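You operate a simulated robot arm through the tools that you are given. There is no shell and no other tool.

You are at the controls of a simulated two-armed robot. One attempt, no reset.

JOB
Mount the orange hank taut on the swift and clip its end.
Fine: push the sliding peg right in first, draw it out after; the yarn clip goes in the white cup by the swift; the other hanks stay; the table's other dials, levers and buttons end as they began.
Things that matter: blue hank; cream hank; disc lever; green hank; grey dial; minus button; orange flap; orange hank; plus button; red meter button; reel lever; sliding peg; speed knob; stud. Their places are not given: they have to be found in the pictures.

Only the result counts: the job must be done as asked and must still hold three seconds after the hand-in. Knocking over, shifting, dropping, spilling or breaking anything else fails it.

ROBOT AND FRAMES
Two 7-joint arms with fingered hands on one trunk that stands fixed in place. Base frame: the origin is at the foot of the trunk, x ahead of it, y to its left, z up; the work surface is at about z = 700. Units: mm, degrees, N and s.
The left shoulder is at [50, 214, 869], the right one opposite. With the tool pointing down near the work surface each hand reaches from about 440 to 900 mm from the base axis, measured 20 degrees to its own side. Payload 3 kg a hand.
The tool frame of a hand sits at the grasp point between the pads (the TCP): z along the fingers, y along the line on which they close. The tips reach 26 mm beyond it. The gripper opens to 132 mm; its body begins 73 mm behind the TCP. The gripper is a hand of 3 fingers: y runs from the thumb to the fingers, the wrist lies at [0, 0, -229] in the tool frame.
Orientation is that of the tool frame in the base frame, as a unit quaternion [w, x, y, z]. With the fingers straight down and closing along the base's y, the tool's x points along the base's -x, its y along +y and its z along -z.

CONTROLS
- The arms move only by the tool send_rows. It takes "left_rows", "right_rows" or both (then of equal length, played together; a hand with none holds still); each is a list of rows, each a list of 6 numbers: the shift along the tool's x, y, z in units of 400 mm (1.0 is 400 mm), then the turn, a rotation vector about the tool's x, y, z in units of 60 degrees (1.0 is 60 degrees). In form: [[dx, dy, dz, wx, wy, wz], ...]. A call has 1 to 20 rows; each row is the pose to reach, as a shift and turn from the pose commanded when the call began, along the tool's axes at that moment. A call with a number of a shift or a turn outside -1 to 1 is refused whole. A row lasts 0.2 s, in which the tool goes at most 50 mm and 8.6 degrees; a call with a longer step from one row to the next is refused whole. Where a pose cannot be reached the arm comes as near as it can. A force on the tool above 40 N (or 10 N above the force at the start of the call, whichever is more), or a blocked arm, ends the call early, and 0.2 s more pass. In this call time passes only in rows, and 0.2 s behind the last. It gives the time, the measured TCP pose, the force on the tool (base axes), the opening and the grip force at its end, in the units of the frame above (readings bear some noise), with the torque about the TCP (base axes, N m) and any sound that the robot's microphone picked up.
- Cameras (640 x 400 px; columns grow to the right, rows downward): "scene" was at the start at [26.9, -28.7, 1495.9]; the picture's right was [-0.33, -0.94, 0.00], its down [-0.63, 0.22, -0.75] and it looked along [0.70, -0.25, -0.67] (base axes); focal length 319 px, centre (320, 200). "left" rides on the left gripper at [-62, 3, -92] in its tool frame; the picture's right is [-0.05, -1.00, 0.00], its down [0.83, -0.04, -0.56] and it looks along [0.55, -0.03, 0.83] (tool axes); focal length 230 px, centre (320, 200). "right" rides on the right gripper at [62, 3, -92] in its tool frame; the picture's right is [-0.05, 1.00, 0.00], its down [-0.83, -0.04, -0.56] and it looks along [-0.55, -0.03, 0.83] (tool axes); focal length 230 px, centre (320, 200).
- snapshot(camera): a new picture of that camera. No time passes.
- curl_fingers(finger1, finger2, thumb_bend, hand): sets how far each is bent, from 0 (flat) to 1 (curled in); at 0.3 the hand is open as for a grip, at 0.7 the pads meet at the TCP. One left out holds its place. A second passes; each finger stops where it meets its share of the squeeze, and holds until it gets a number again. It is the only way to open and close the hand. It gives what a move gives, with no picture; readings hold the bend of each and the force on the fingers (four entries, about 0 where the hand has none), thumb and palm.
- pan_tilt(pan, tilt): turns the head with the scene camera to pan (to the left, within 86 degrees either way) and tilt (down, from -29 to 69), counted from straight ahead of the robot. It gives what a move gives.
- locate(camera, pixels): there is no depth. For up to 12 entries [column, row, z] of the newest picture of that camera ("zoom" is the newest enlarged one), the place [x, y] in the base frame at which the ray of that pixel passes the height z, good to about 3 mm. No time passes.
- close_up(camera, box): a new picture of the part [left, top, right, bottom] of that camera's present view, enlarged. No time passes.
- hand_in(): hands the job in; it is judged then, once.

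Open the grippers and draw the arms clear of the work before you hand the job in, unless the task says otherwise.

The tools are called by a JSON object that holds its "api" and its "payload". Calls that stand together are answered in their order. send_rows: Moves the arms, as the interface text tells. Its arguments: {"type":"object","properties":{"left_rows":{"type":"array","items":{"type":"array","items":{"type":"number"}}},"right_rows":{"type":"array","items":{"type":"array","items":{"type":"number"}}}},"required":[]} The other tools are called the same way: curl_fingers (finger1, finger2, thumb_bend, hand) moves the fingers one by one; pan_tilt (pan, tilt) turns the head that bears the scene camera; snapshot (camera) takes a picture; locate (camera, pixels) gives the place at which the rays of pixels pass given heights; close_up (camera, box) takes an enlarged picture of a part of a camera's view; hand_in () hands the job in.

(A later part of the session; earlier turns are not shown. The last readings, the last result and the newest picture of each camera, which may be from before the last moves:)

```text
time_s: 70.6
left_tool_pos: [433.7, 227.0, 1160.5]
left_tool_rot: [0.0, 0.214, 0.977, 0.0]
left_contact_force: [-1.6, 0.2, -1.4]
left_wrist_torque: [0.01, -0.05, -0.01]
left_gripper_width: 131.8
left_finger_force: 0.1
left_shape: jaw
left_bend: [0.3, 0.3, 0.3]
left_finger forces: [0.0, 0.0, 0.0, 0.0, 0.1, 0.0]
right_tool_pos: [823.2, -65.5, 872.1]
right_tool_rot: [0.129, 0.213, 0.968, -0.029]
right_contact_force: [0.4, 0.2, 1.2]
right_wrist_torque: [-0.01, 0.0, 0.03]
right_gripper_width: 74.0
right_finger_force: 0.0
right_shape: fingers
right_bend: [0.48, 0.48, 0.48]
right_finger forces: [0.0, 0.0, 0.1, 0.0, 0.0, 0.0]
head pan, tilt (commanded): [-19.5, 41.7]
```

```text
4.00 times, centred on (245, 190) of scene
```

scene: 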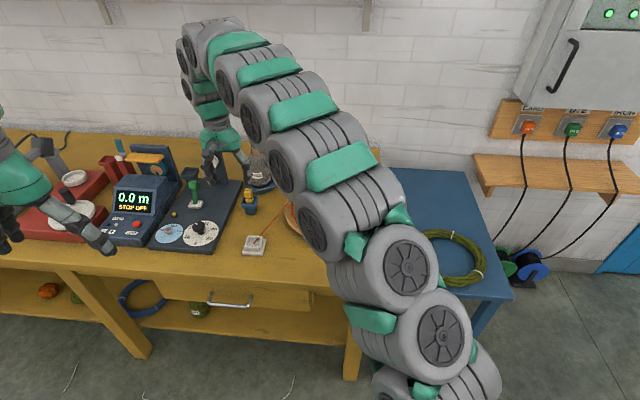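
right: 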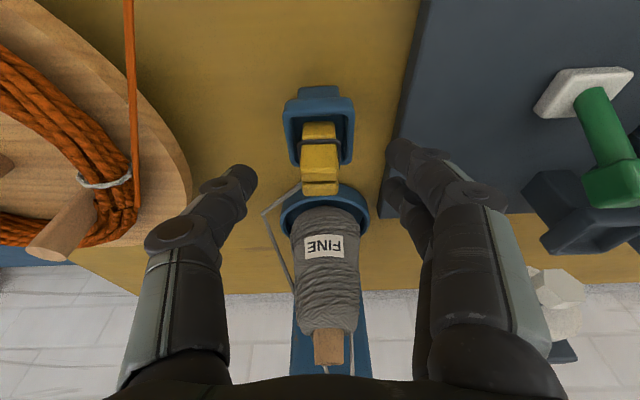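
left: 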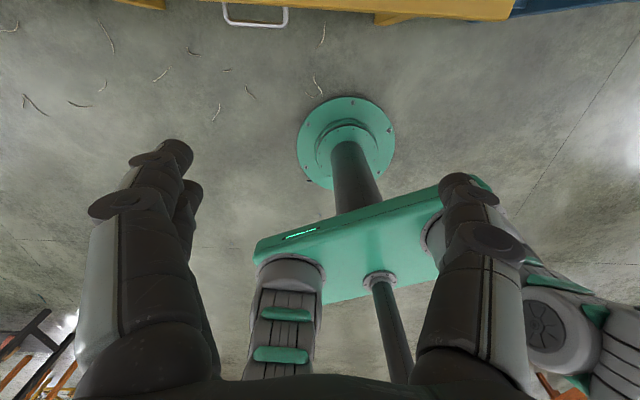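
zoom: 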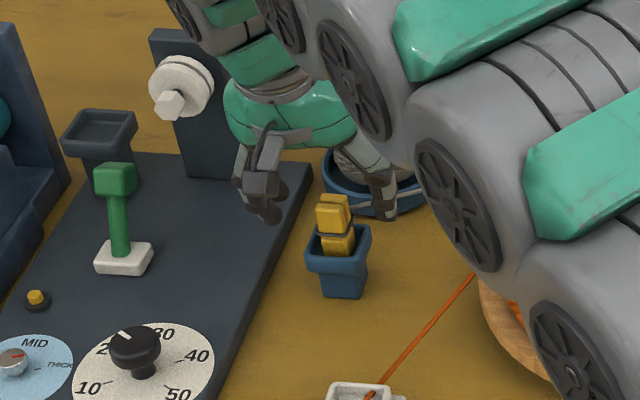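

Alignment is good: the clip top at (321,178) is between the fingers. I narrow the opening to about 52 mm and descend the rest of the way.

{"api": "curl_fingers", "payload": {"hand": "right", "finger1": 0.55, "finger2": 0.55, "thumb_bend": 0.55}}

{"api": "send_rows", "payload": {"right_rows": [[0, 0, 0.025, 0, 0, 0], [0, 0, 0.05, 0, 0, 0], [0, 0, 0.072, 0, 0, 0]]}}

{"api": "snapshot", "payload": {"camera": "right"}}

{"api": "close_up", "payload": {"camera": "scene", "box": [210, 160, 290, 230]}}

```text
time_s: 71.6
left_tool_pos: [433.9, 226.5, 1161.8]
left_tool_rot: [0.0, 0.215, 0.977, 0.001]
left_contact_force: [-0.4, -0.2, -0.5]
left_wrist_torque: [-0.01, 0.03, -0.01]
left_gripper_width: 131.8
left_finger_force: 0.0
left_shape: jaw
left_bend: [0.3, 0.3, 0.3]
left_finger forces: [0.0, 0.0, 0.0, 0.0, 0.1, 0.0]
right_tool_pos: [823.9, -65.6, 870.8]
right_tool_rot: [0.128, 0.214, 0.968, -0.029]
right_contact_force: [-0.5, 0.1, 0.5]
right_wrist_torque: [0.01, -0.02, -0.05]
right_gripper_width: 52.0
right_finger_force: 0.1
right_shape: fingers
right_bend: [0.55, 0.55, 0.55]
right_finger forces: [0.0, 0.1, 0.1, 0.0, 0.0, 0.1]
head pan, tilt (commanded): [-19.5, 41.7]
```

```text
time_s: 72.4
left_tool_pos: [435.1, 226.4, 1160.6]
left_tool_rot: [0.0, 0.215, 0.977, -0.001]
left_contact_force: [-0.2, 0.3, 0.5]
left_wrist_torque: [-0.02, 0.0, 0.0]
left_gripper_width: 132.0
left_finger_force: 0.2
left_shape: jaw
left_bend: [0.3, 0.3, 0.3]
left_finger forces: [0.1, 0.0, 0.0, 0.1, 0.1, 0.0]
right_tool_pos: [831.3, -69.3, 842.6]
right_tool_rot: [0.129, 0.213, 0.968, -0.028]
right_contact_force: [-0.1, -0.1, 0.4]
right_wrist_torque: [-0.01, 0.0, 0.01]
right_gripper_width: 51.6
right_finger_force: 0.1
right_shape: fingers
right_bend: [0.55, 0.55, 0.55]
right_finger forces: [0.0, 0.0, 0.0, 0.0, 0.0, 0.0]
head pan, tilt (commanded): [-19.5, 41.7]
```

```text
taken
```

right: 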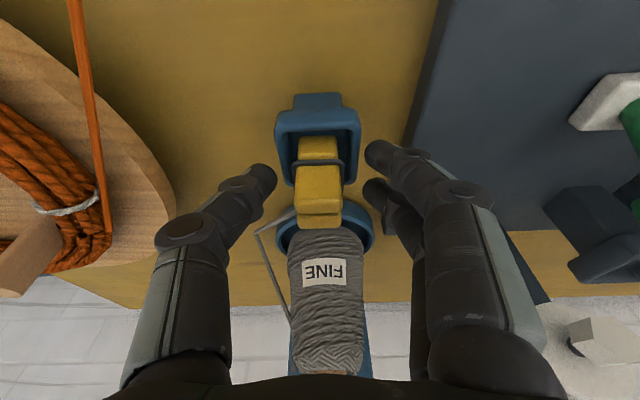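

```text
5.71 times, centred on (250, 195) of scene
```

zoom: 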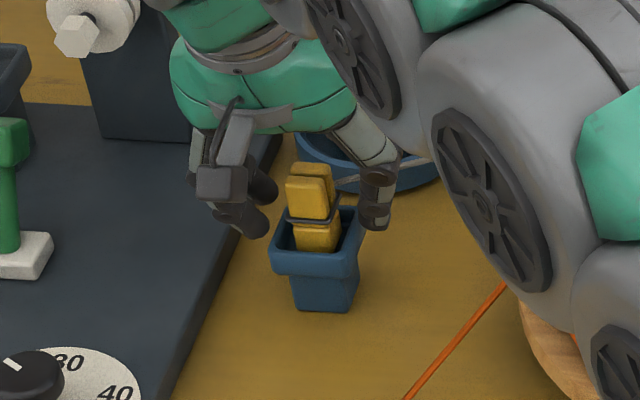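

The clip's top is level with the grip point at (320,205), with no contact. I close the fingers on its sides.

{"api": "curl_fingers", "payload": {"hand": "right", "finger1": 0.72, "finger2": 0.72, "thumb_bend": 0.72}}

{"api": "snapshot", "payload": {"camera": "right"}}

{"api": "close_up", "payload": {"camera": "scene", "box": [210, 160, 290, 230]}}

```text
time_s: 73.4
left_tool_pos: [435.1, 225.8, 1161.7]
left_tool_rot: [0.0, 0.215, 0.977, 0.0]
left_contact_force: [-0.7, -0.2, -0.3]
left_wrist_torque: [-0.02, 0.01, 0.02]
left_gripper_width: 132.1
left_finger_force: 0.0
left_shape: jaw
left_bend: [0.3, 0.3, 0.3]
left_finger forces: [0.0, 0.1, 0.1, 0.1, 0.0, 0.0]
right_tool_pos: [830.8, -67.8, 843.4]
right_tool_rot: [0.129, 0.213, 0.968, -0.028]
right_contact_force: [3.2, 4.1, 4.7]
right_wrist_torque: [0.23, -0.12, -0.08]
right_gripper_width: 20.3
right_finger_force: 8.4
right_shape: fingers
right_bend: [0.62, 0.72, 0.69]
right_finger forces: [12.5, 0.4, 0.0, 0.0, 4.5, 0.0]
head pan, tilt (commanded): [-19.5, 41.7]
```

```text
taken
```

right: 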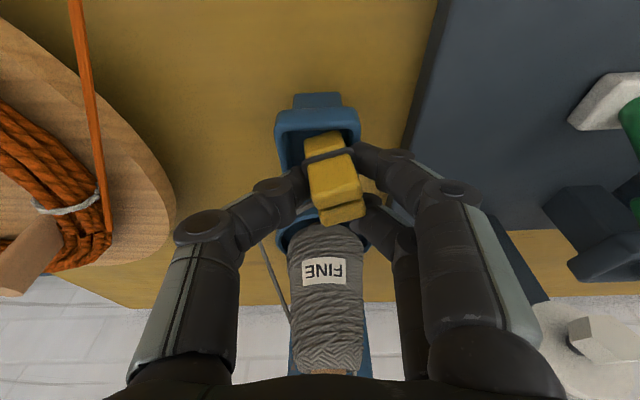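

```text
5.71 times, centred on (250, 195) of scene
```

zoom: 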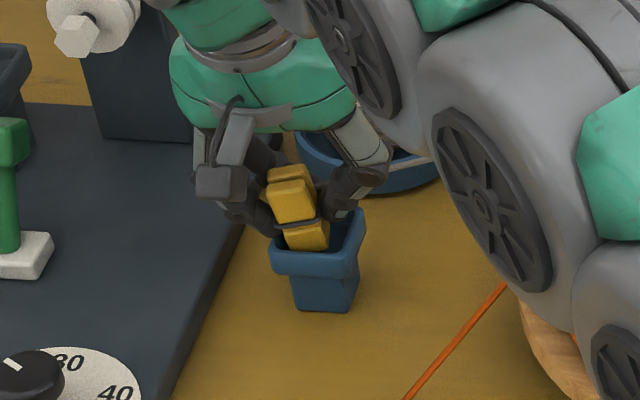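

Only one finger bears on the clip (12.5 N against 0.4 N) and the clip twisted, so the hand is too far forward over it. I open again to see how the clip settles.

{"api": "curl_fingers", "payload": {"hand": "right", "finger1": 0.53, "finger2": 0.53, "thumb_bend": 0.53}}

{"api": "snapshot", "payload": {"camera": "right"}}

{"api": "close_up", "payload": {"camera": "right", "box": [240, 80, 400, 240]}}

{"api": "close_up", "payload": {"camera": "scene", "box": [210, 160, 290, 230]}}

```text
time_s: 74.4
left_tool_pos: [435.3, 226.8, 1161.1]
left_tool_rot: [-0.001, 0.214, 0.977, 0.0]
left_contact_force: [0.4, 0.6, 0.4]
left_wrist_torque: [-0.02, 0.0, -0.02]
left_gripper_width: 131.8
left_finger_force: 0.1
left_shape: jaw
left_bend: [0.3, 0.3, 0.3]
left_finger forces: [0.1, 0.0, 0.0, 0.1, 0.0, 0.1]
right_tool_pos: [829.7, -68.5, 843.9]
right_tool_rot: [0.13, 0.214, 0.968, -0.028]
right_contact_force: [-0.8, -5.0, 12.0]
right_wrist_torque: [0.12, -0.05, -0.05]
right_gripper_width: 45.7
right_finger_force: 5.7
right_shape: fingers
right_bend: [0.62, 0.53, 0.53]
right_finger forces: [11.4, 0.0, 0.0, 0.0, 0.0, 0.1]
head pan, tilt (commanded): [-19.5, 41.7]
```

```text
taken
```

right: 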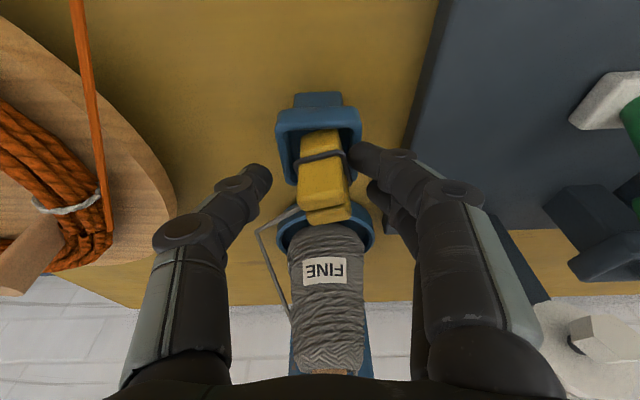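

```text
2.50 times, centred on (320, 160) of right
```

zoom: 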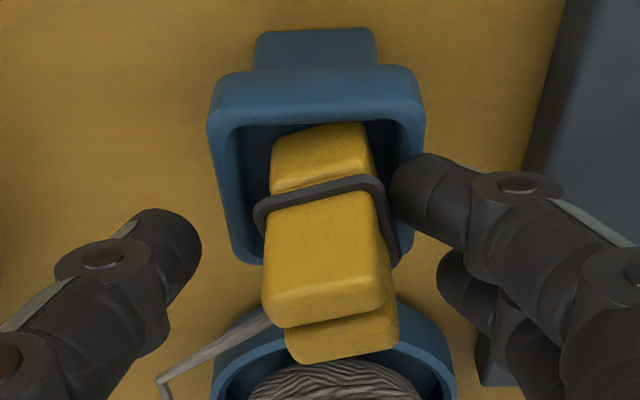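

```text
5.71 times, centred on (250, 195) of scene
```

zoom: 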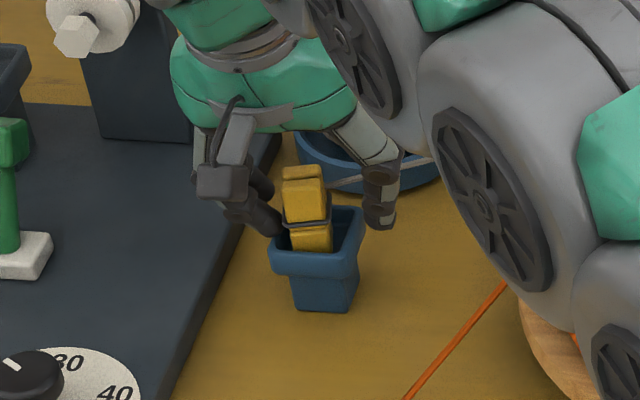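

Finger 1 is blocked against the blue cup's rim (11 N), so its tip is inside or on the rim. I raise the hand along its axis to free it.

{"api": "send_rows", "payload": {"right_rows": [[0, 0, -0.015, 0, 0, 0], [0, 0, -0.03, 0, 0, 0], [0, 0, -0.05, 0, 0, 0], [0, 0, -0.075, 0, 0, 0]]}}

{"api": "snapshot", "payload": {"camera": "right"}}

{"api": "close_up", "payload": {"camera": "right", "box": [240, 80, 400, 240]}}

{"api": "close_up", "payload": {"camera": "scene", "box": [210, 160, 290, 230]}}

```text
time_s: 75.4
left_tool_pos: [434.8, 226.9, 1162.5]
left_tool_rot: [0.0, 0.215, 0.977, 0.0]
left_contact_force: [0.8, -0.3, 0.7]
left_wrist_torque: [-0.01, -0.02, -0.01]
left_gripper_width: 131.9
left_finger_force: 0.2
left_shape: jaw
left_bend: [0.3, 0.3, 0.3]
left_finger forces: [0.0, 0.1, 0.0, 0.0, 0.0, 0.0]
right_tool_pos: [822.7, -65.1, 872.1]
right_tool_rot: [0.129, 0.212, 0.968, -0.028]
right_contact_force: [0.5, 0.9, 0.3]
right_wrist_torque: [0.01, 0.0, 0.04]
right_gripper_width: 57.0
right_finger_force: 0.1
right_shape: fingers
right_bend: [0.53, 0.53, 0.53]
right_finger forces: [0.1, 0.0, 0.1, 0.0, 0.0, 0.0]
head pan, tilt (commanded): [-19.5, 41.7]
```

```text
taken
```

right: 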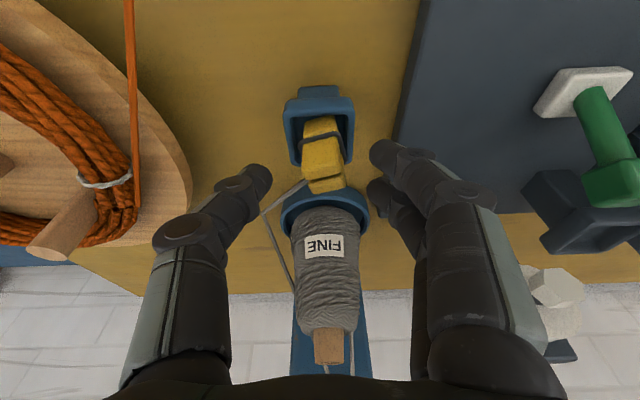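

```text
2.50 times, centred on (320, 160) of right
```

zoom: 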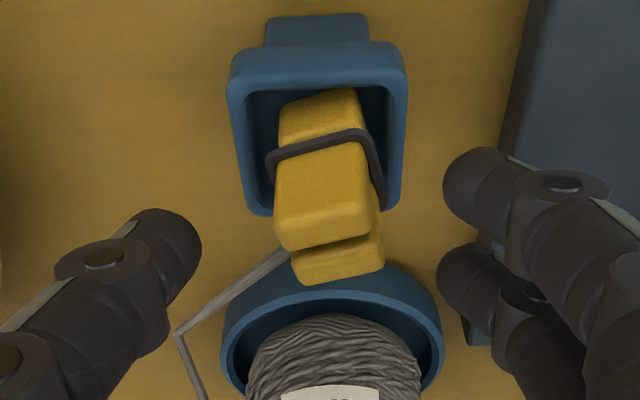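

```text
5.71 times, centred on (250, 195) of scene
```

zoom: 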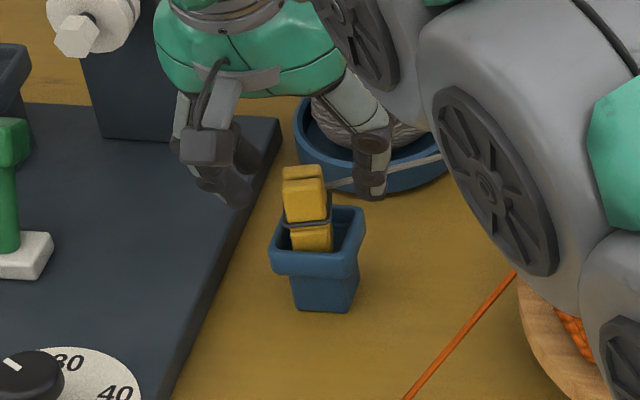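

Finger 1 is free, the blue cup has not moved, and the clip now stands turned by about 11°. I measure its top again so I can re-grip centred, turned to match, and slightly higher.

{"api": "locate", "payload": {"camera": "right", "pixels": [[323.2, 176, 847], [327.2, 184.8, 847], [325, 180.5, 847], [322.5, 152, 825], [317, 132, 808], [309, 176, 847], [338, 171, 847]]}}

{"api": "locate", "payload": {"camera": "zoom", "pixels": [[304, 185, 847], [303, 171, 847], [303, 178, 847], [308, 225, 825]]}}

```text
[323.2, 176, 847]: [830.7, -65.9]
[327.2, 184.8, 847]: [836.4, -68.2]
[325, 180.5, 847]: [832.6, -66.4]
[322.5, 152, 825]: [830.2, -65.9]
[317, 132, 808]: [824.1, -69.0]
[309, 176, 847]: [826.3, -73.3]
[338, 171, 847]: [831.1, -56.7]
```

```text
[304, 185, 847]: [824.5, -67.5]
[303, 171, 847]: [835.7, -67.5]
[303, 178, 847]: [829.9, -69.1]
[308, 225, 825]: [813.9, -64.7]
```

The clip's top is at about [832,-67] and leans slightly back. I turn 11° to match it, set the hand about 5 mm nearer to the robot, and go down to tool z≈849, with the fingertips above the rim.

{"api": "send_rows", "payload": {"right_rows": [[0.004, 0.002, 0.005, 0, 0, -0.09], [0.008, 0.004, 0.015, 0, 0, -0.183], [0.008, 0.004, 0.035, 0, 0, -0.183], [0.008, 0.004, 0.058, 0, 0, -0.183]]}}

{"api": "snapshot", "payload": {"camera": "right"}}

{"api": "close_up", "payload": {"camera": "right", "box": [240, 100, 400, 260]}}

{"api": "close_up", "payload": {"camera": "scene", "box": [210, 160, 290, 230]}}

```text
time_s: 76.4
left_tool_pos: [433.7, 226.2, 1161.1]
left_tool_rot: [0.0, 0.216, 0.976, 0.0]
left_contact_force: [-0.6, 0.1, 0.3]
left_wrist_torque: [0.0, -0.01, 0.02]
left_gripper_width: 132.1
left_finger_force: 0.0
left_shape: jaw
left_bend: [0.3, 0.3, 0.3]
left_finger forces: [0.0, 0.0, 0.1, 0.1, 0.0, 0.1]
right_tool_pos: [827.3, -65.6, 849.9]
right_tool_rot: [0.125, 0.119, 0.984, -0.041]
right_contact_force: [0.2, -0.4, 0.4]
right_wrist_torque: [0.01, 0.01, -0.01]
right_gripper_width: 57.5
right_finger_force: 0.0
right_shape: fingers
right_bend: [0.53, 0.53, 0.53]
right_finger forces: [0.0, 0.0, 0.0, 0.0, 0.0, 0.0]
head pan, tilt (commanded): [-19.5, 41.7]
```

```text
taken
```

right: 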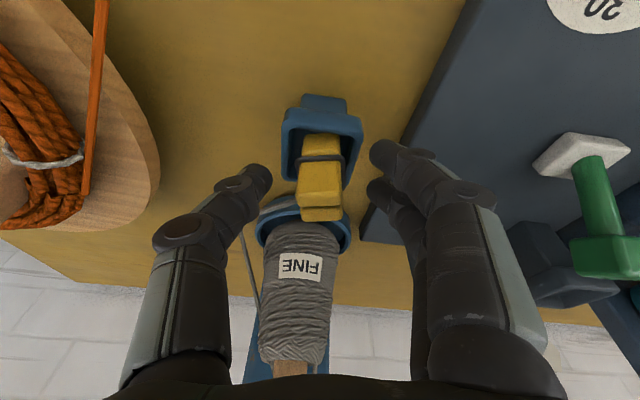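

```text
2.50 times, centred on (320, 180) of right
```

zoom: 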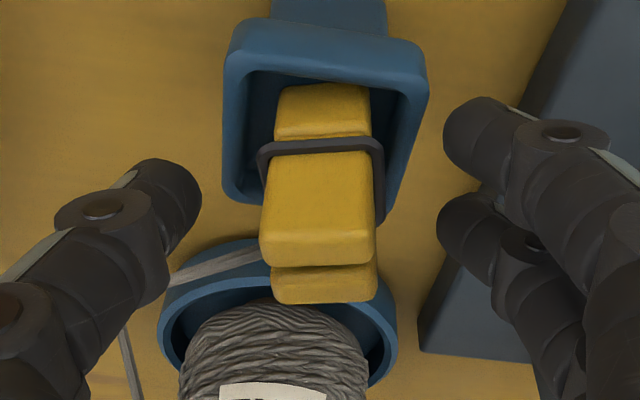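

```text
5.71 times, centred on (250, 195) of scene
```

zoom: 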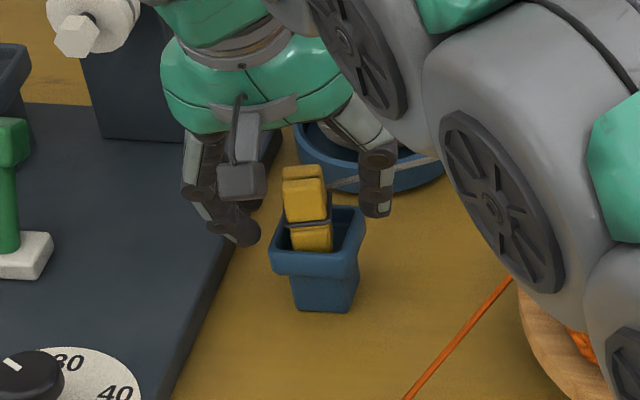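

The clip is now square to the fingers. At fingertip level it sits about 4 mm towards finger 1, so I shift the hand by that and close partly to check that both fingers bear.

{"api": "send_rows", "payload": {"right_rows": [[0.011, 0, 0, 0, 0, 0]]}}

{"api": "curl_fingers", "payload": {"hand": "right", "finger1": 0.66, "finger2": 0.66, "thumb_bend": 0.66}}

{"api": "close_up", "payload": {"camera": "right", "box": [240, 100, 400, 260]}}

{"api": "close_up", "payload": {"camera": "scene", "box": [210, 160, 290, 230]}}

```text
time_s: 76.8
left_tool_pos: [433.8, 226.5, 1161.3]
left_tool_rot: [-0.001, 0.215, 0.977, 0.0]
left_contact_force: [-0.2, -0.1, 0.2]
left_wrist_torque: [0.02, 0.02, 0.02]
left_gripper_width: 131.9
left_finger_force: 0.1
left_shape: jaw
left_bend: [0.3, 0.3, 0.3]
left_finger forces: [0.0, 0.1, 0.0, 0.1, 0.0, 0.1]
right_tool_pos: [822.6, -64.7, 848.0]
right_tool_rot: [0.127, 0.121, 0.984, -0.041]
right_contact_force: [-0.2, 0.4, -0.1]
right_wrist_torque: [-0.01, -0.02, 0.02]
right_gripper_width: 57.0
right_finger_force: 0.1
right_shape: fingers
right_bend: [0.53, 0.53, 0.53]
right_finger forces: [0.1, 0.1, 0.0, 0.1, 0.0, 0.0]
head pan, tilt (commanded): [-19.5, 41.7]
```

```text
time_s: 77.8
left_tool_pos: [434.0, 226.3, 1161.8]
left_tool_rot: [0.0, 0.215, 0.977, 0.0]
left_contact_force: [0.3, 0.6, -0.5]
left_wrist_torque: [-0.01, -0.02, 0.01]
left_gripper_width: 131.8
left_finger_force: 0.1
left_shape: jaw
left_bend: [0.3, 0.3, 0.3]
left_finger forces: [0.1, 0.1, 0.0, 0.1, 0.0, 0.0]
right_tool_pos: [822.7, -63.7, 847.9]
right_tool_rot: [0.126, 0.12, 0.984, -0.042]
right_contact_force: [2.3, 5.3, -1.1]
right_wrist_torque: [0.17, -0.07, -0.06]
right_gripper_width: 29.1
right_finger_force: 4.6
right_shape: fingers
right_bend: [0.59, 0.64, 0.65]
right_finger forces: [5.4, 1.8, 0.1, 0.0, 1.8, 0.1]
head pan, tilt (commanded): [-19.5, 41.7]
```

```text
2.50 times, centred on (320, 180) of right
```

zoom: 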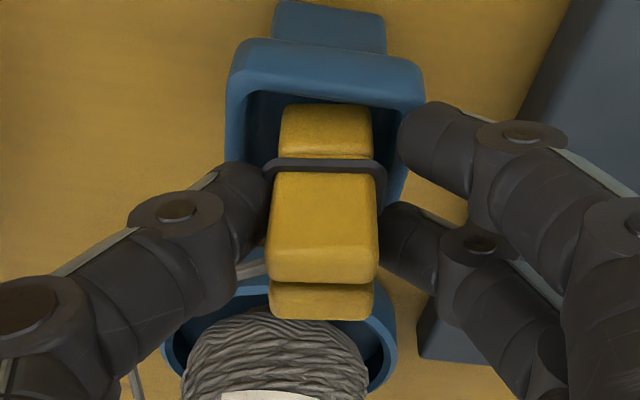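

```text
5.71 times, centred on (250, 195) of scene
```

zoom: 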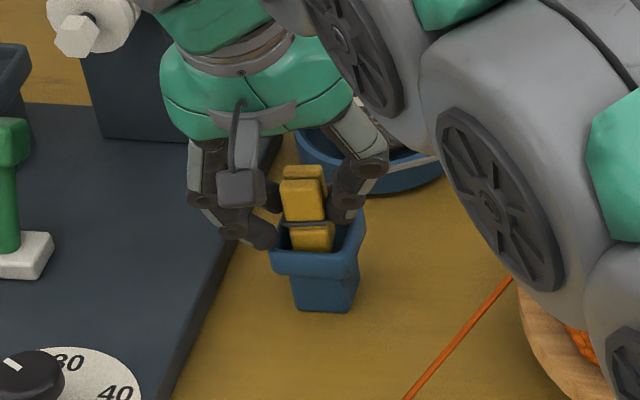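

Finger 1 stopped at 0.59 on the cup's rim while the others reached the clip. I loosen, rise about 8 mm, and close again higher on the clip.

{"api": "curl_fingers", "payload": {"hand": "right", "finger1": 0.55, "finger2": 0.55, "thumb_bend": 0.55}}

{"api": "send_rows", "payload": {"right_rows": [[0, 0, -0.01, 0, 0, 0], [0.0, 0, -0.02, 0, 0, 0]]}}

{"api": "curl_fingers", "payload": {"hand": "right", "finger1": 0.65, "finger2": 0.65, "thumb_bend": 0.65}}

{"api": "close_up", "payload": {"camera": "right", "box": [240, 100, 400, 260]}}

{"api": "close_up", "payload": {"camera": "scene", "box": [210, 160, 290, 230]}}

```text
time_s: 78.8
left_tool_pos: [433.7, 226.1, 1160.9]
left_tool_rot: [0.001, 0.215, 0.977, -0.001]
left_contact_force: [-0.1, -0.7, 0.7]
left_wrist_torque: [0.02, -0.03, 0.03]
left_gripper_width: 132.1
left_finger_force: 0.0
left_shape: jaw
left_bend: [0.3, 0.3, 0.3]
left_finger forces: [0.1, 0.0, 0.0, 0.0, 0.0, 0.0]
right_tool_pos: [822.9, -64.1, 847.3]
right_tool_rot: [0.126, 0.119, 0.984, -0.041]
right_contact_force: [0.2, -1.0, 0.0]
right_wrist_torque: [0.0, 0.01, 0.02]
right_gripper_width: 50.6
right_finger_force: 0.1
right_shape: fingers
right_bend: [0.55, 0.55, 0.55]
right_finger forces: [0.1, 0.1, 0.0, 0.0, 0.0, 0.0]
head pan, tilt (commanded): [-19.5, 41.7]
```

```text
time_s: 79.4
left_tool_pos: [434.2, 226.0, 1160.9]
left_tool_rot: [-0.001, 0.216, 0.976, 0.0]
left_contact_force: [0.3, -0.8, -0.9]
left_wrist_torque: [0.04, 0.03, 0.0]
left_gripper_width: 131.9
left_finger_force: 0.0
left_shape: jaw
left_bend: [0.3, 0.3, 0.3]
left_finger forces: [0.0, 0.0, 0.0, 0.0, 0.1, 0.1]
right_tool_pos: [820.8, -63.2, 855.0]
right_tool_rot: [0.125, 0.12, 0.984, -0.041]
right_contact_force: [-0.2, 0.0, -0.3]
right_wrist_torque: [-0.02, -0.01, -0.03]
right_gripper_width: 50.3
right_finger_force: 0.1
right_shape: fingers
right_bend: [0.55, 0.55, 0.55]
right_finger forces: [0.1, 0.0, 0.0, 0.1, 0.1, 0.0]
head pan, tilt (commanded): [-19.5, 41.7]
```

```text
time_s: 80.4
left_tool_pos: [434.8, 226.4, 1161.4]
left_tool_rot: [0.0, 0.214, 0.977, 0.0]
left_contact_force: [-0.9, 0.3, -0.6]
left_wrist_torque: [0.0, -0.01, 0.04]
left_gripper_width: 131.9
left_finger_force: 0.1
left_shape: jaw
left_bend: [0.3, 0.3, 0.3]
left_finger forces: [0.0, 0.0, 0.0, 0.1, 0.1, 0.0]
right_tool_pos: [820.5, -63.4, 855.5]
right_tool_rot: [0.126, 0.121, 0.984, -0.041]
right_contact_force: [-0.1, 0.5, -0.8]
right_wrist_torque: [-0.02, 0.01, 0.03]
right_gripper_width: 21.6
right_finger_force: 1.0
right_shape: fingers
right_bend: [0.65, 0.64, 0.64]
right_finger forces: [0.1, 0.7, 0.0, 0.1, 1.0, 0.0]
head pan, tilt (commanded): [-19.5, 41.7]
```

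```text
2.50 times, centred on (320, 180) of right
```

zoom: 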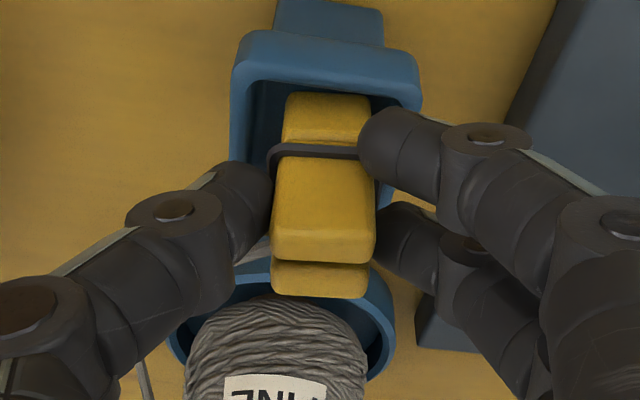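

```text
5.71 times, centred on (250, 195) of scene
```

zoom: 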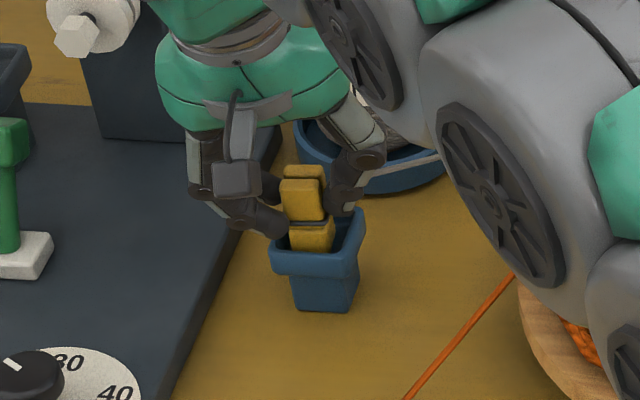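

Now finger 2 and the thumb touch the clip lightly and finger 1 is level with the band, all clear of the rim. I squeeze to hold.

{"api": "curl_fingers", "payload": {"hand": "right", "finger1": 0.74, "finger2": 0.74, "thumb_bend": 0.74}}

{"api": "close_up", "payload": {"camera": "right", "box": [240, 100, 400, 260]}}

{"api": "close_up", "payload": {"camera": "scene", "box": [210, 160, 290, 230]}}

```text
time_s: 81.4
left_tool_pos: [434.6, 226.5, 1162.5]
left_tool_rot: [0.0, 0.215, 0.977, 0.0]
left_contact_force: [0.4, 0.5, 0.1]
left_wrist_torque: [0.0, 0.0, -0.04]
left_gripper_width: 132.1
left_finger_force: 0.1
left_shape: jaw
left_bend: [0.3, 0.3, 0.3]
left_finger forces: [0.1, 0.0, 0.0, 0.1, 0.1, 0.0]
right_tool_pos: [819.7, -63.2, 856.0]
right_tool_rot: [0.126, 0.121, 0.984, -0.041]
right_contact_force: [0.6, 0.3, 0.1]
right_wrist_torque: [-0.01, -0.01, -0.02]
right_gripper_width: 6.3
right_finger_force: 10.4
right_shape: fingers
right_bend: [0.73, 0.66, 0.69]
right_finger forces: [2.1, 9.1, 0.0, 0.1, 10.0, 0.0]
head pan, tilt (commanded): [-19.5, 41.7]
```

```text
2.50 times, centred on (320, 180) of right
```

zoom: 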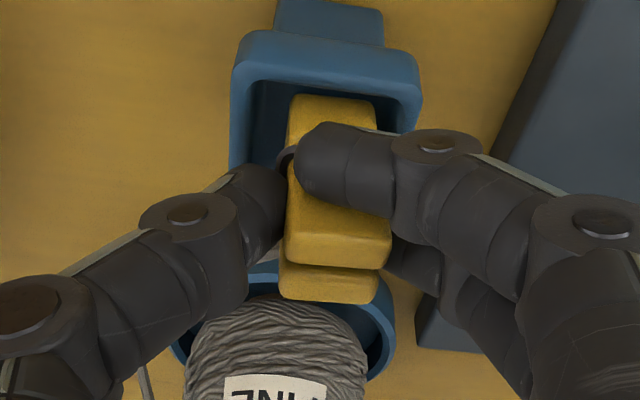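

```text
5.71 times, centred on (250, 195) of scene
```

zoom: 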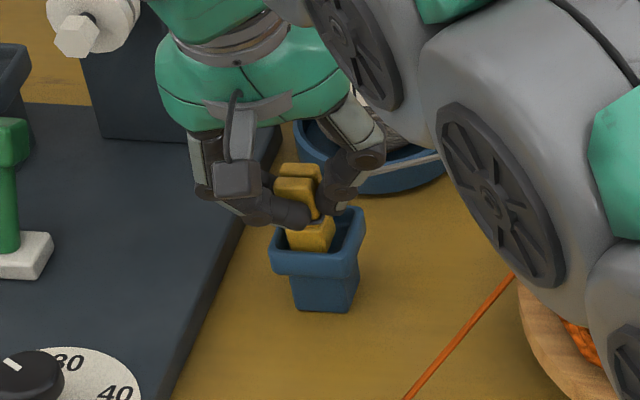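

Finger 1 has wrapped round the clip's front while finger 2 and the thumb pinch its sides with about 10 N. That is a three-point hold. I lift slowly by 12 mm to see whether the clip comes along.

{"api": "send_rows", "payload": {"right_rows": [[0, 0, -0.008, 0, 0, 0], [0, 0, -0.016, 0, 0, 0], [0, 0, -0.03, 0, 0, 0]]}}

{"api": "close_up", "payload": {"camera": "right", "box": [240, 100, 400, 260]}}

{"api": "close_up", "payload": {"camera": "scene", "box": [210, 160, 290, 230]}}

```text
time_s: 82.2
left_tool_pos: [432.7, 227.0, 1160.8]
left_tool_rot: [0.0, 0.214, 0.977, 0.001]
left_contact_force: [-0.4, 0.7, -0.5]
left_wrist_torque: [0.01, -0.02, 0.03]
left_gripper_width: 131.9
left_finger_force: 0.1
left_shape: jaw
left_bend: [0.3, 0.3, 0.3]
left_finger forces: [0.0, 0.0, 0.0, 0.0, 0.1, 0.0]
right_tool_pos: [817.6, -62.4, 867.0]
right_tool_rot: [0.126, 0.12, 0.984, -0.041]
right_contact_force: [-0.6, 0.2, 0.1]
right_wrist_torque: [-0.05, 0.02, 0.0]
right_gripper_width: 6.3
right_finger_force: 10.5
right_shape: fingers
right_bend: [0.73, 0.66, 0.69]
right_finger forces: [2.0, 9.1, 0.0, 0.0, 10.0, 0.0]
head pan, tilt (commanded): [-19.5, 41.7]
```

```text
2.50 times, centred on (320, 180) of right
```

zoom: 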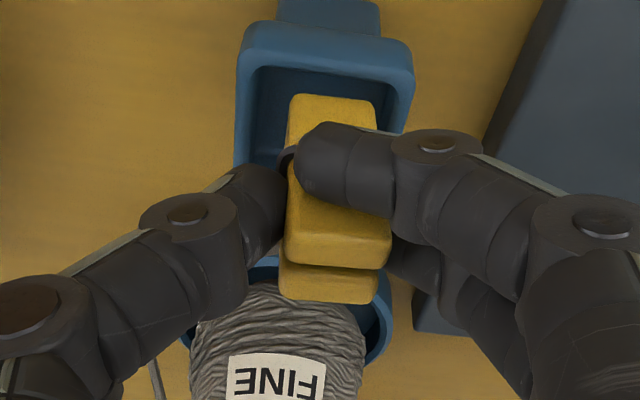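

```text
5.71 times, centred on (250, 195) of scene
```

zoom: 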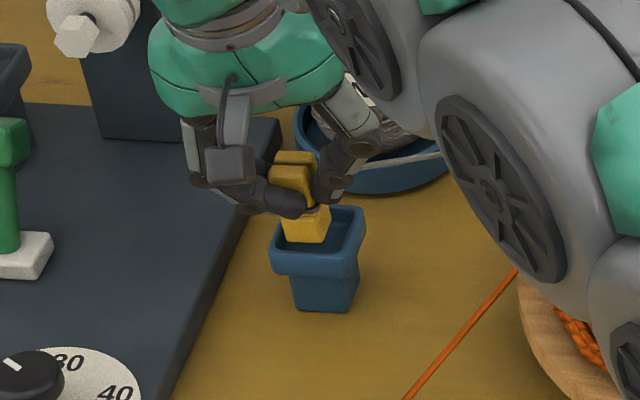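

The clip came up firmly with the hand. I now lift straight up about 70 mm out of the blue cup.

{"api": "send_rows", "payload": {"right_rows": [[-0.006, -0.001, -0.024, 0, 0, 0], [-0.013, -0.0025, -0.05, 0, 0, 0], [-0.022, -0.0042, -0.083, 0, 0, 0], [-0.033, -0.0064, -0.125, 0, 0, 0], [-0.0445, -0.0086, -0.169, 0, 0, 0]]}}

{"api": "snapshot", "payload": {"camera": "right"}}

{"api": "close_up", "payload": {"camera": "scene", "box": [200, 140, 300, 230]}}

```text
time_s: 83.4
left_tool_pos: [434.8, 226.3, 1161.9]
left_tool_rot: [0.0, 0.214, 0.977, 0.0]
left_contact_force: [0.3, 0.3, -1.6]
left_wrist_torque: [0.01, 0.02, 0.01]
left_gripper_width: 132.1
left_finger_force: 0.0
left_shape: jaw
left_bend: [0.3, 0.3, 0.3]
left_finger forces: [0.1, 0.0, 0.1, 0.1, 0.0, 0.0]
right_tool_pos: [817.4, -61.7, 937.4]
right_tool_rot: [0.125, 0.12, 0.984, -0.042]
right_contact_force: [0.6, 0.6, 0.2]
right_wrist_torque: [0.03, 0.0, -0.02]
right_gripper_width: 6.1
right_finger_force: 10.6
right_shape: fingers
right_bend: [0.73, 0.66, 0.69]
right_finger forces: [1.9, 9.1, 0.0, 0.1, 10.1, 0.0]
head pan, tilt (commanded): [-19.5, 41.7]
```

```text
taken
```

right: 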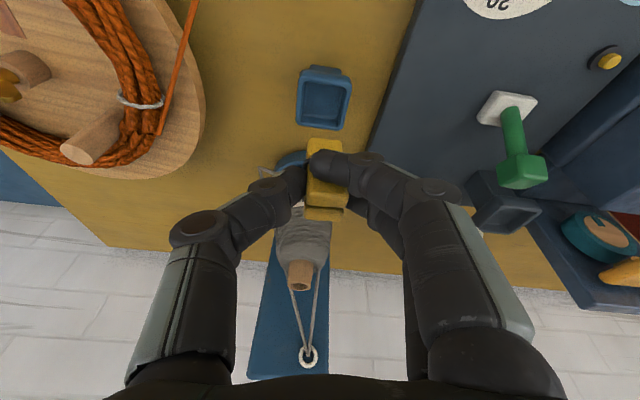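

```text
4.44 times, centred on (250, 185) of scene
```

zoom: 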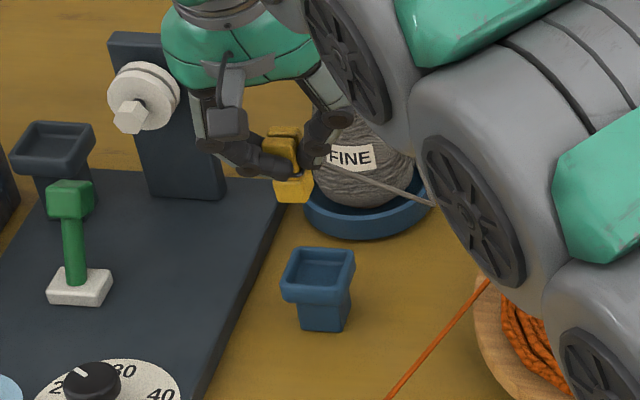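

The clip is free of the blue cup and held steadily. I carry it level towards the white cup at [671,-50].

{"api": "send_rows", "payload": {"right_rows": [[0.047, -0.007, -0.012, 0, 0, 0], [0.094, -0.0144, -0.024, 0, 0, 0], [0.141, -0.0216, -0.036, 0, 0, 0], [0.188, -0.0288, -0.048, 0, 0, 0], [0.235, -0.036, -0.06, 0, 0, 0], [0.2825, -0.0433, -0.072, 0, 0, 0], [0.33, -0.0505, -0.0842, 0, 0, 0], [0.3767, -0.0577, -0.0961, 0, 0, 0]]}}

{"api": "snapshot", "payload": {"camera": "right"}}

{"api": "close_up", "payload": {"camera": "scene", "box": [190, 160, 310, 270]}}

{"api": "snapshot", "payload": {"camera": "left"}}

```text
time_s: 85.2
left_tool_pos: [434.4, 227.2, 1160.7]
left_tool_rot: [0.0, 0.214, 0.977, 0.0]
left_contact_force: [-0.4, 0.1, 0.5]
left_wrist_torque: [0.01, 0.0, 0.0]
left_gripper_width: 131.8
left_finger_force: 0.1
left_shape: jaw
left_bend: [0.3, 0.3, 0.3]
left_finger forces: [0.0, 0.0, 0.0, 0.2, 0.1, 0.0]
right_tool_pos: [661.1, -46.1, 934.5]
right_tool_rot: [0.124, 0.121, 0.984, -0.042]
right_contact_force: [0.2, 0.8, -0.1]
right_wrist_torque: [-0.03, -0.02, -0.03]
right_gripper_width: 5.8
right_finger_force: 9.5
right_shape: fingers
right_bend: [0.73, 0.66, 0.69]
right_finger forces: [1.5, 8.9, 0.1, 0.1, 9.8, 0.1]
head pan, tilt (commanded): [-19.5, 41.7]
```

```text
taken
```

right: 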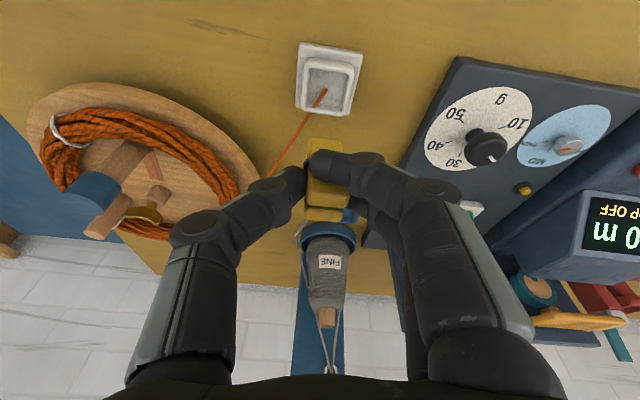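

```text
3.64 times, centred on (250, 215) of scene
```

zoom: 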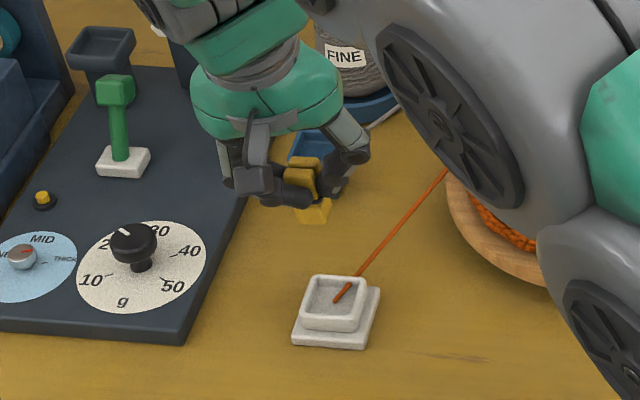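

```text
taken
```

left: 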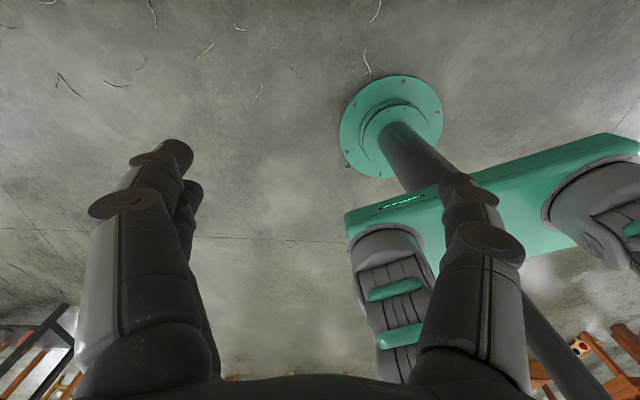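

The clip hangs near the white cup. I take close-ups from both cameras to find the clip's lower end relative to the cup.

{"api": "close_up", "payload": {"camera": "right", "box": [270, 30, 390, 230]}}

{"api": "close_up", "payload": {"camera": "scene", "box": [220, 190, 280, 260]}}

```text
2.00 times, centred on (330, 130) of right
```

zoom: 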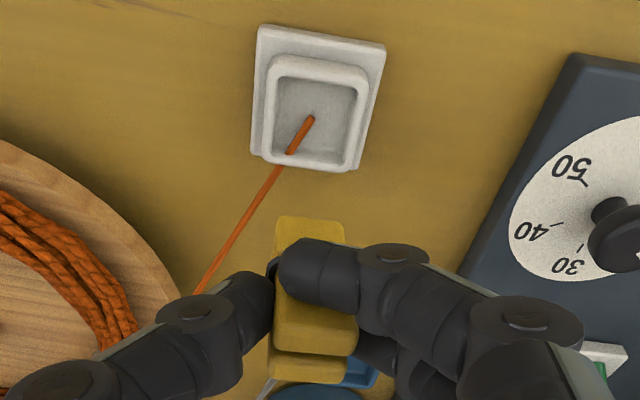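

```text
5.71 times, centred on (250, 225) of scene
```

zoom: 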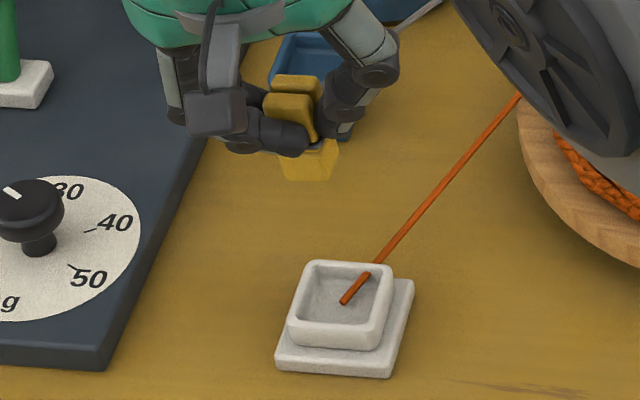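

I locate the clip's lower front edge, at scene (247.9,221.3) and right (325,139.5), plus the cup's rim corners.

{"api": "locate", "payload": {"camera": "scene", "pixels": [[247.9, 221.3, 860], [247.9, 221.3, 900], [252.3, 243, 785], [252.5, 246.5, 770]]}}

{"api": "locate", "payload": {"camera": "right", "pixels": [[325, 139.5, 860], [325, 139.5, 900], [328, 88, 785], [328, 88, 770], [327.5, 87, 780]]}}

```text
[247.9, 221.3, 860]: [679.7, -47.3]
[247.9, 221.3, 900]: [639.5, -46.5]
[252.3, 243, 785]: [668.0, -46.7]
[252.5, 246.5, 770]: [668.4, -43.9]
```

```text
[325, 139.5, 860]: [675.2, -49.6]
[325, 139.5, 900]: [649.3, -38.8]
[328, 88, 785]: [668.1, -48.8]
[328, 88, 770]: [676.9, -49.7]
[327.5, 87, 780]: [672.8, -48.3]
```

The clip's lower end is at about [675,-50,873] and the cup's centre at about [670,-50]. I shift 5 mm back and descend 78 mm, to just above the cup's rim, then check.

{"api": "send_rows", "payload": {"right_rows": [[0.012, 0.0015, 0.03, 0, 0, 0], [0.0235, 0.003, 0.07, 0, 0, 0], [0.036, 0.0045, 0.11, 0, 0, 0], [0.049, 0.006, 0.15, 0, 0, 0], [0.0613, 0.0066, 0.1855, 0, 0, 0]]}}

{"api": "close_up", "payload": {"camera": "right", "box": [270, 50, 390, 230]}}

{"api": "close_up", "payload": {"camera": "scene", "box": [220, 200, 290, 265]}}

```text
time_s: 86.4
left_tool_pos: [433.4, 226.7, 1161.2]
left_tool_rot: [-0.001, 0.215, 0.977, 0.0]
left_contact_force: [-0.6, -0.7, -0.4]
left_wrist_torque: [0.02, -0.03, 0.0]
left_gripper_width: 132.1
left_finger_force: 0.1
left_shape: jaw
left_bend: [0.3, 0.3, 0.3]
left_finger forces: [0.0, 0.0, 0.1, 0.1, 0.1, 0.1]
right_tool_pos: [655.7, -46.2, 856.9]
right_tool_rot: [0.125, 0.12, 0.984, -0.041]
right_contact_force: [-0.1, 0.1, -0.2]
right_wrist_torque: [-0.01, -0.02, 0.01]
right_gripper_width: 6.0
right_finger_force: 10.0
right_shape: fingers
right_bend: [0.73, 0.66, 0.69]
right_finger forces: [1.4, 9.1, 0.0, 0.1, 9.7, 0.0]
head pan, tilt (commanded): [-19.5, 41.7]
```

```text
2.22 times, centred on (330, 140) of right
```

zoom: 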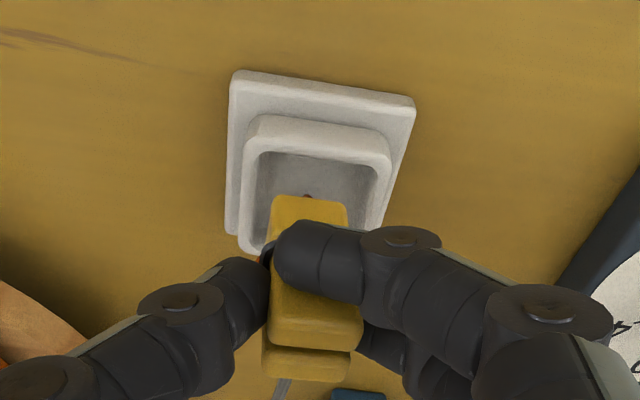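

```text
6.15 times, centred on (255, 232) of scene
```

zoom: 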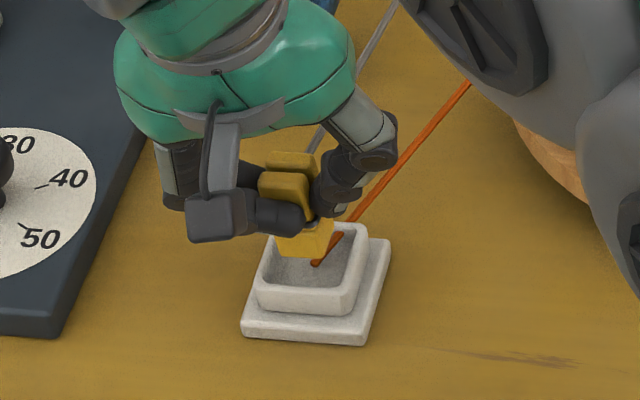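

The clip's lower end is over the cup's opening. I check its offset from the cup's centre in both views.

{"api": "locate", "payload": {"camera": "scene", "pixels": [[252.6, 240.9, 785], [252.6, 240.9, 800], [248.5, 240, 795], [256.6, 241.4, 795], [253.9, 242.2, 785], [247.5, 237, 785], [262.3, 236, 785], [244.8, 247.8, 785], [260.4, 249, 785]]}}

{"api": "locate", "payload": {"camera": "right", "pixels": [[325.5, 138.6, 785], [325.5, 138.6, 800], [308.4, 139.5, 795], [342, 142, 795], [298.5, 106, 785], [360.6, 117.5, 785], [293, 161.6, 785], [302, 120, 785], [356, 125, 785]]}}

```text
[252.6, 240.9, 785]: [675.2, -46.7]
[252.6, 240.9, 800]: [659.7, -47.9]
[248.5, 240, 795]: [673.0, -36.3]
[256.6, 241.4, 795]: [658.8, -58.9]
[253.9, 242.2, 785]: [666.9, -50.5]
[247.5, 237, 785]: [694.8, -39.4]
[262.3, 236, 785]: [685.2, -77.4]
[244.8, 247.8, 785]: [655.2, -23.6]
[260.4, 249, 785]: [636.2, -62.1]
```

```text
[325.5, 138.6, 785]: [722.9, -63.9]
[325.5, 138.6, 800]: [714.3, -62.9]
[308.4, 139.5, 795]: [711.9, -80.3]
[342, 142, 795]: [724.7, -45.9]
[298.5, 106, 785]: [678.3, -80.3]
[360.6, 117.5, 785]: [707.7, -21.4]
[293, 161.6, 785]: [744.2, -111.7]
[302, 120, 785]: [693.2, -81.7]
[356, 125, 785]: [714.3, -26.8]
```

The right-hand values belong to the older snapshot's pose, so I take a new snapshot and repeat them.

{"api": "snapshot", "payload": {"camera": "right"}}

{"api": "locate", "payload": {"camera": "right", "pixels": [[325.5, 138.6, 785], [325.5, 138.6, 800], [308.4, 139.5, 795], [342, 142, 795], [298.5, 106, 785], [360.6, 117.5, 785], [293, 161.6, 785], [302, 120, 785], [356, 125, 785]]}}

```text
taken
```

right: 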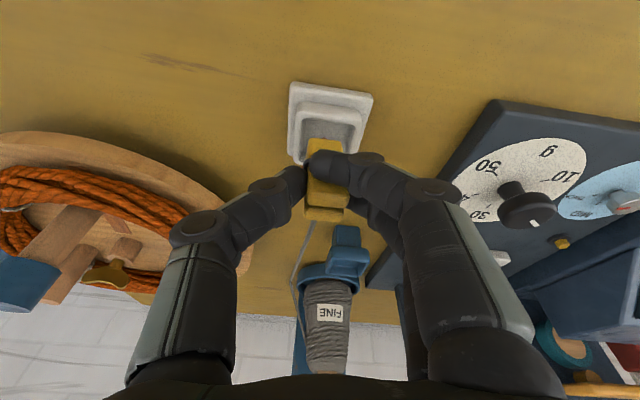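

```text
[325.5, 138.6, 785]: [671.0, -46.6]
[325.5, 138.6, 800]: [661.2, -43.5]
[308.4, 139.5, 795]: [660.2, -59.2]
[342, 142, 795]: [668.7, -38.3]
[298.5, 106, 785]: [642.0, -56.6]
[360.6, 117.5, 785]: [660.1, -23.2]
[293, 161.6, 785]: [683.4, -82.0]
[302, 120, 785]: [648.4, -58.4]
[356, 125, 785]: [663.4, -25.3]
```

Both views now agree: the clip's lower end is centred in the cup's opening, with about 10 mm free front and back. I lower it 20 mm straight down into the cup.

{"api": "send_rows", "payload": {"right_rows": [[0.0032, 0.0006, 0.0121, 0, 0, 0], [0.0064, 0.0012, 0.0242, 0, 0, 0], [0.0095, 0.0018, 0.0362, 0, 0, 0], [0.0127, 0.0025, 0.0483, 0, 0, 0]]}}

{"api": "close_up", "payload": {"camera": "scene", "box": [220, 200, 290, 265]}}

{"api": "close_up", "payload": {"camera": "right", "box": [270, 50, 390, 230]}}

```text
time_s: 87.4
left_tool_pos: [434.7, 226.2, 1160.7]
left_tool_rot: [0.0, 0.215, 0.977, 0.0]
left_contact_force: [0.3, 0.1, -0.3]
left_wrist_torque: [0.02, -0.01, 0.01]
left_gripper_width: 131.9
left_finger_force: 0.0
left_shape: jaw
left_bend: [0.3, 0.3, 0.3]
left_finger forces: [0.0, 0.0, 0.1, 0.0, 0.0, 0.1]
right_tool_pos: [657.6, -45.6, 838.9]
right_tool_rot: [0.127, 0.12, 0.984, -0.042]
right_contact_force: [-0.3, -0.7, -0.4]
right_wrist_torque: [0.01, 0.01, -0.01]
right_gripper_width: 6.0
right_finger_force: 10.3
right_shape: fingers
right_bend: [0.73, 0.66, 0.69]
right_finger forces: [1.4, 9.2, 0.1, 0.0, 9.8, 0.0]
head pan, tilt (commanded): [-19.5, 41.7]
```

```text
6.15 times, centred on (255, 232) of scene
```

zoom: 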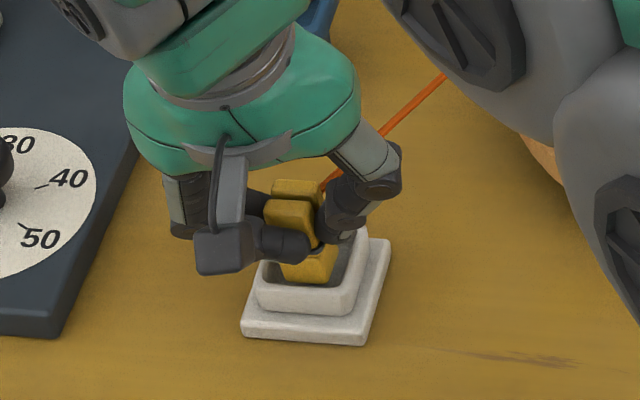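

```text
2.22 times, centred on (330, 140) of right
```

zoom: 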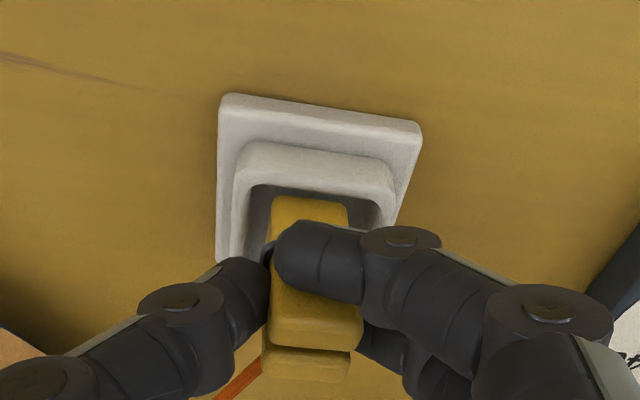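

The clip's lower end is inside the cup with no contact yet. I lower on in 2 mm steps to feel the floor.

{"api": "send_rows", "payload": {"right_rows": [[0.0013, 0.0002, 0.0048, 0, 0, 0], [0.0026, 0.0005, 0.0097, 0, 0, 0], [0.0038, 0.0007, 0.0145, 0, 0, 0]]}}

```text
time_s: 88.2
left_tool_pos: [434.7, 226.8, 1160.6]
left_tool_rot: [0.0, 0.215, 0.977, 0.0]
left_contact_force: [0.8, 0.6, -0.2]
left_wrist_torque: [-0.01, -0.08, -0.03]
left_gripper_width: 131.5
left_finger_force: 0.1
left_shape: jaw
left_bend: [0.3, 0.3, 0.3]
left_finger forces: [0.0, 0.0, 0.0, 0.0, 0.1, 0.1]
right_tool_pos: [656.1, -45.7, 832.0]
right_tool_rot: [0.125, 0.12, 0.984, -0.041]
right_contact_force: [0.3, -0.7, 1.8]
right_wrist_torque: [-0.01, -0.05, 0.02]
right_gripper_width: 5.8
right_finger_force: 10.9
right_shape: fingers
right_bend: [0.74, 0.66, 0.69]
right_finger forces: [1.5, 9.3, 0.0, 0.0, 10.4, 0.0]
head pan, tilt (commanded): [-19.5, 41.7]
```

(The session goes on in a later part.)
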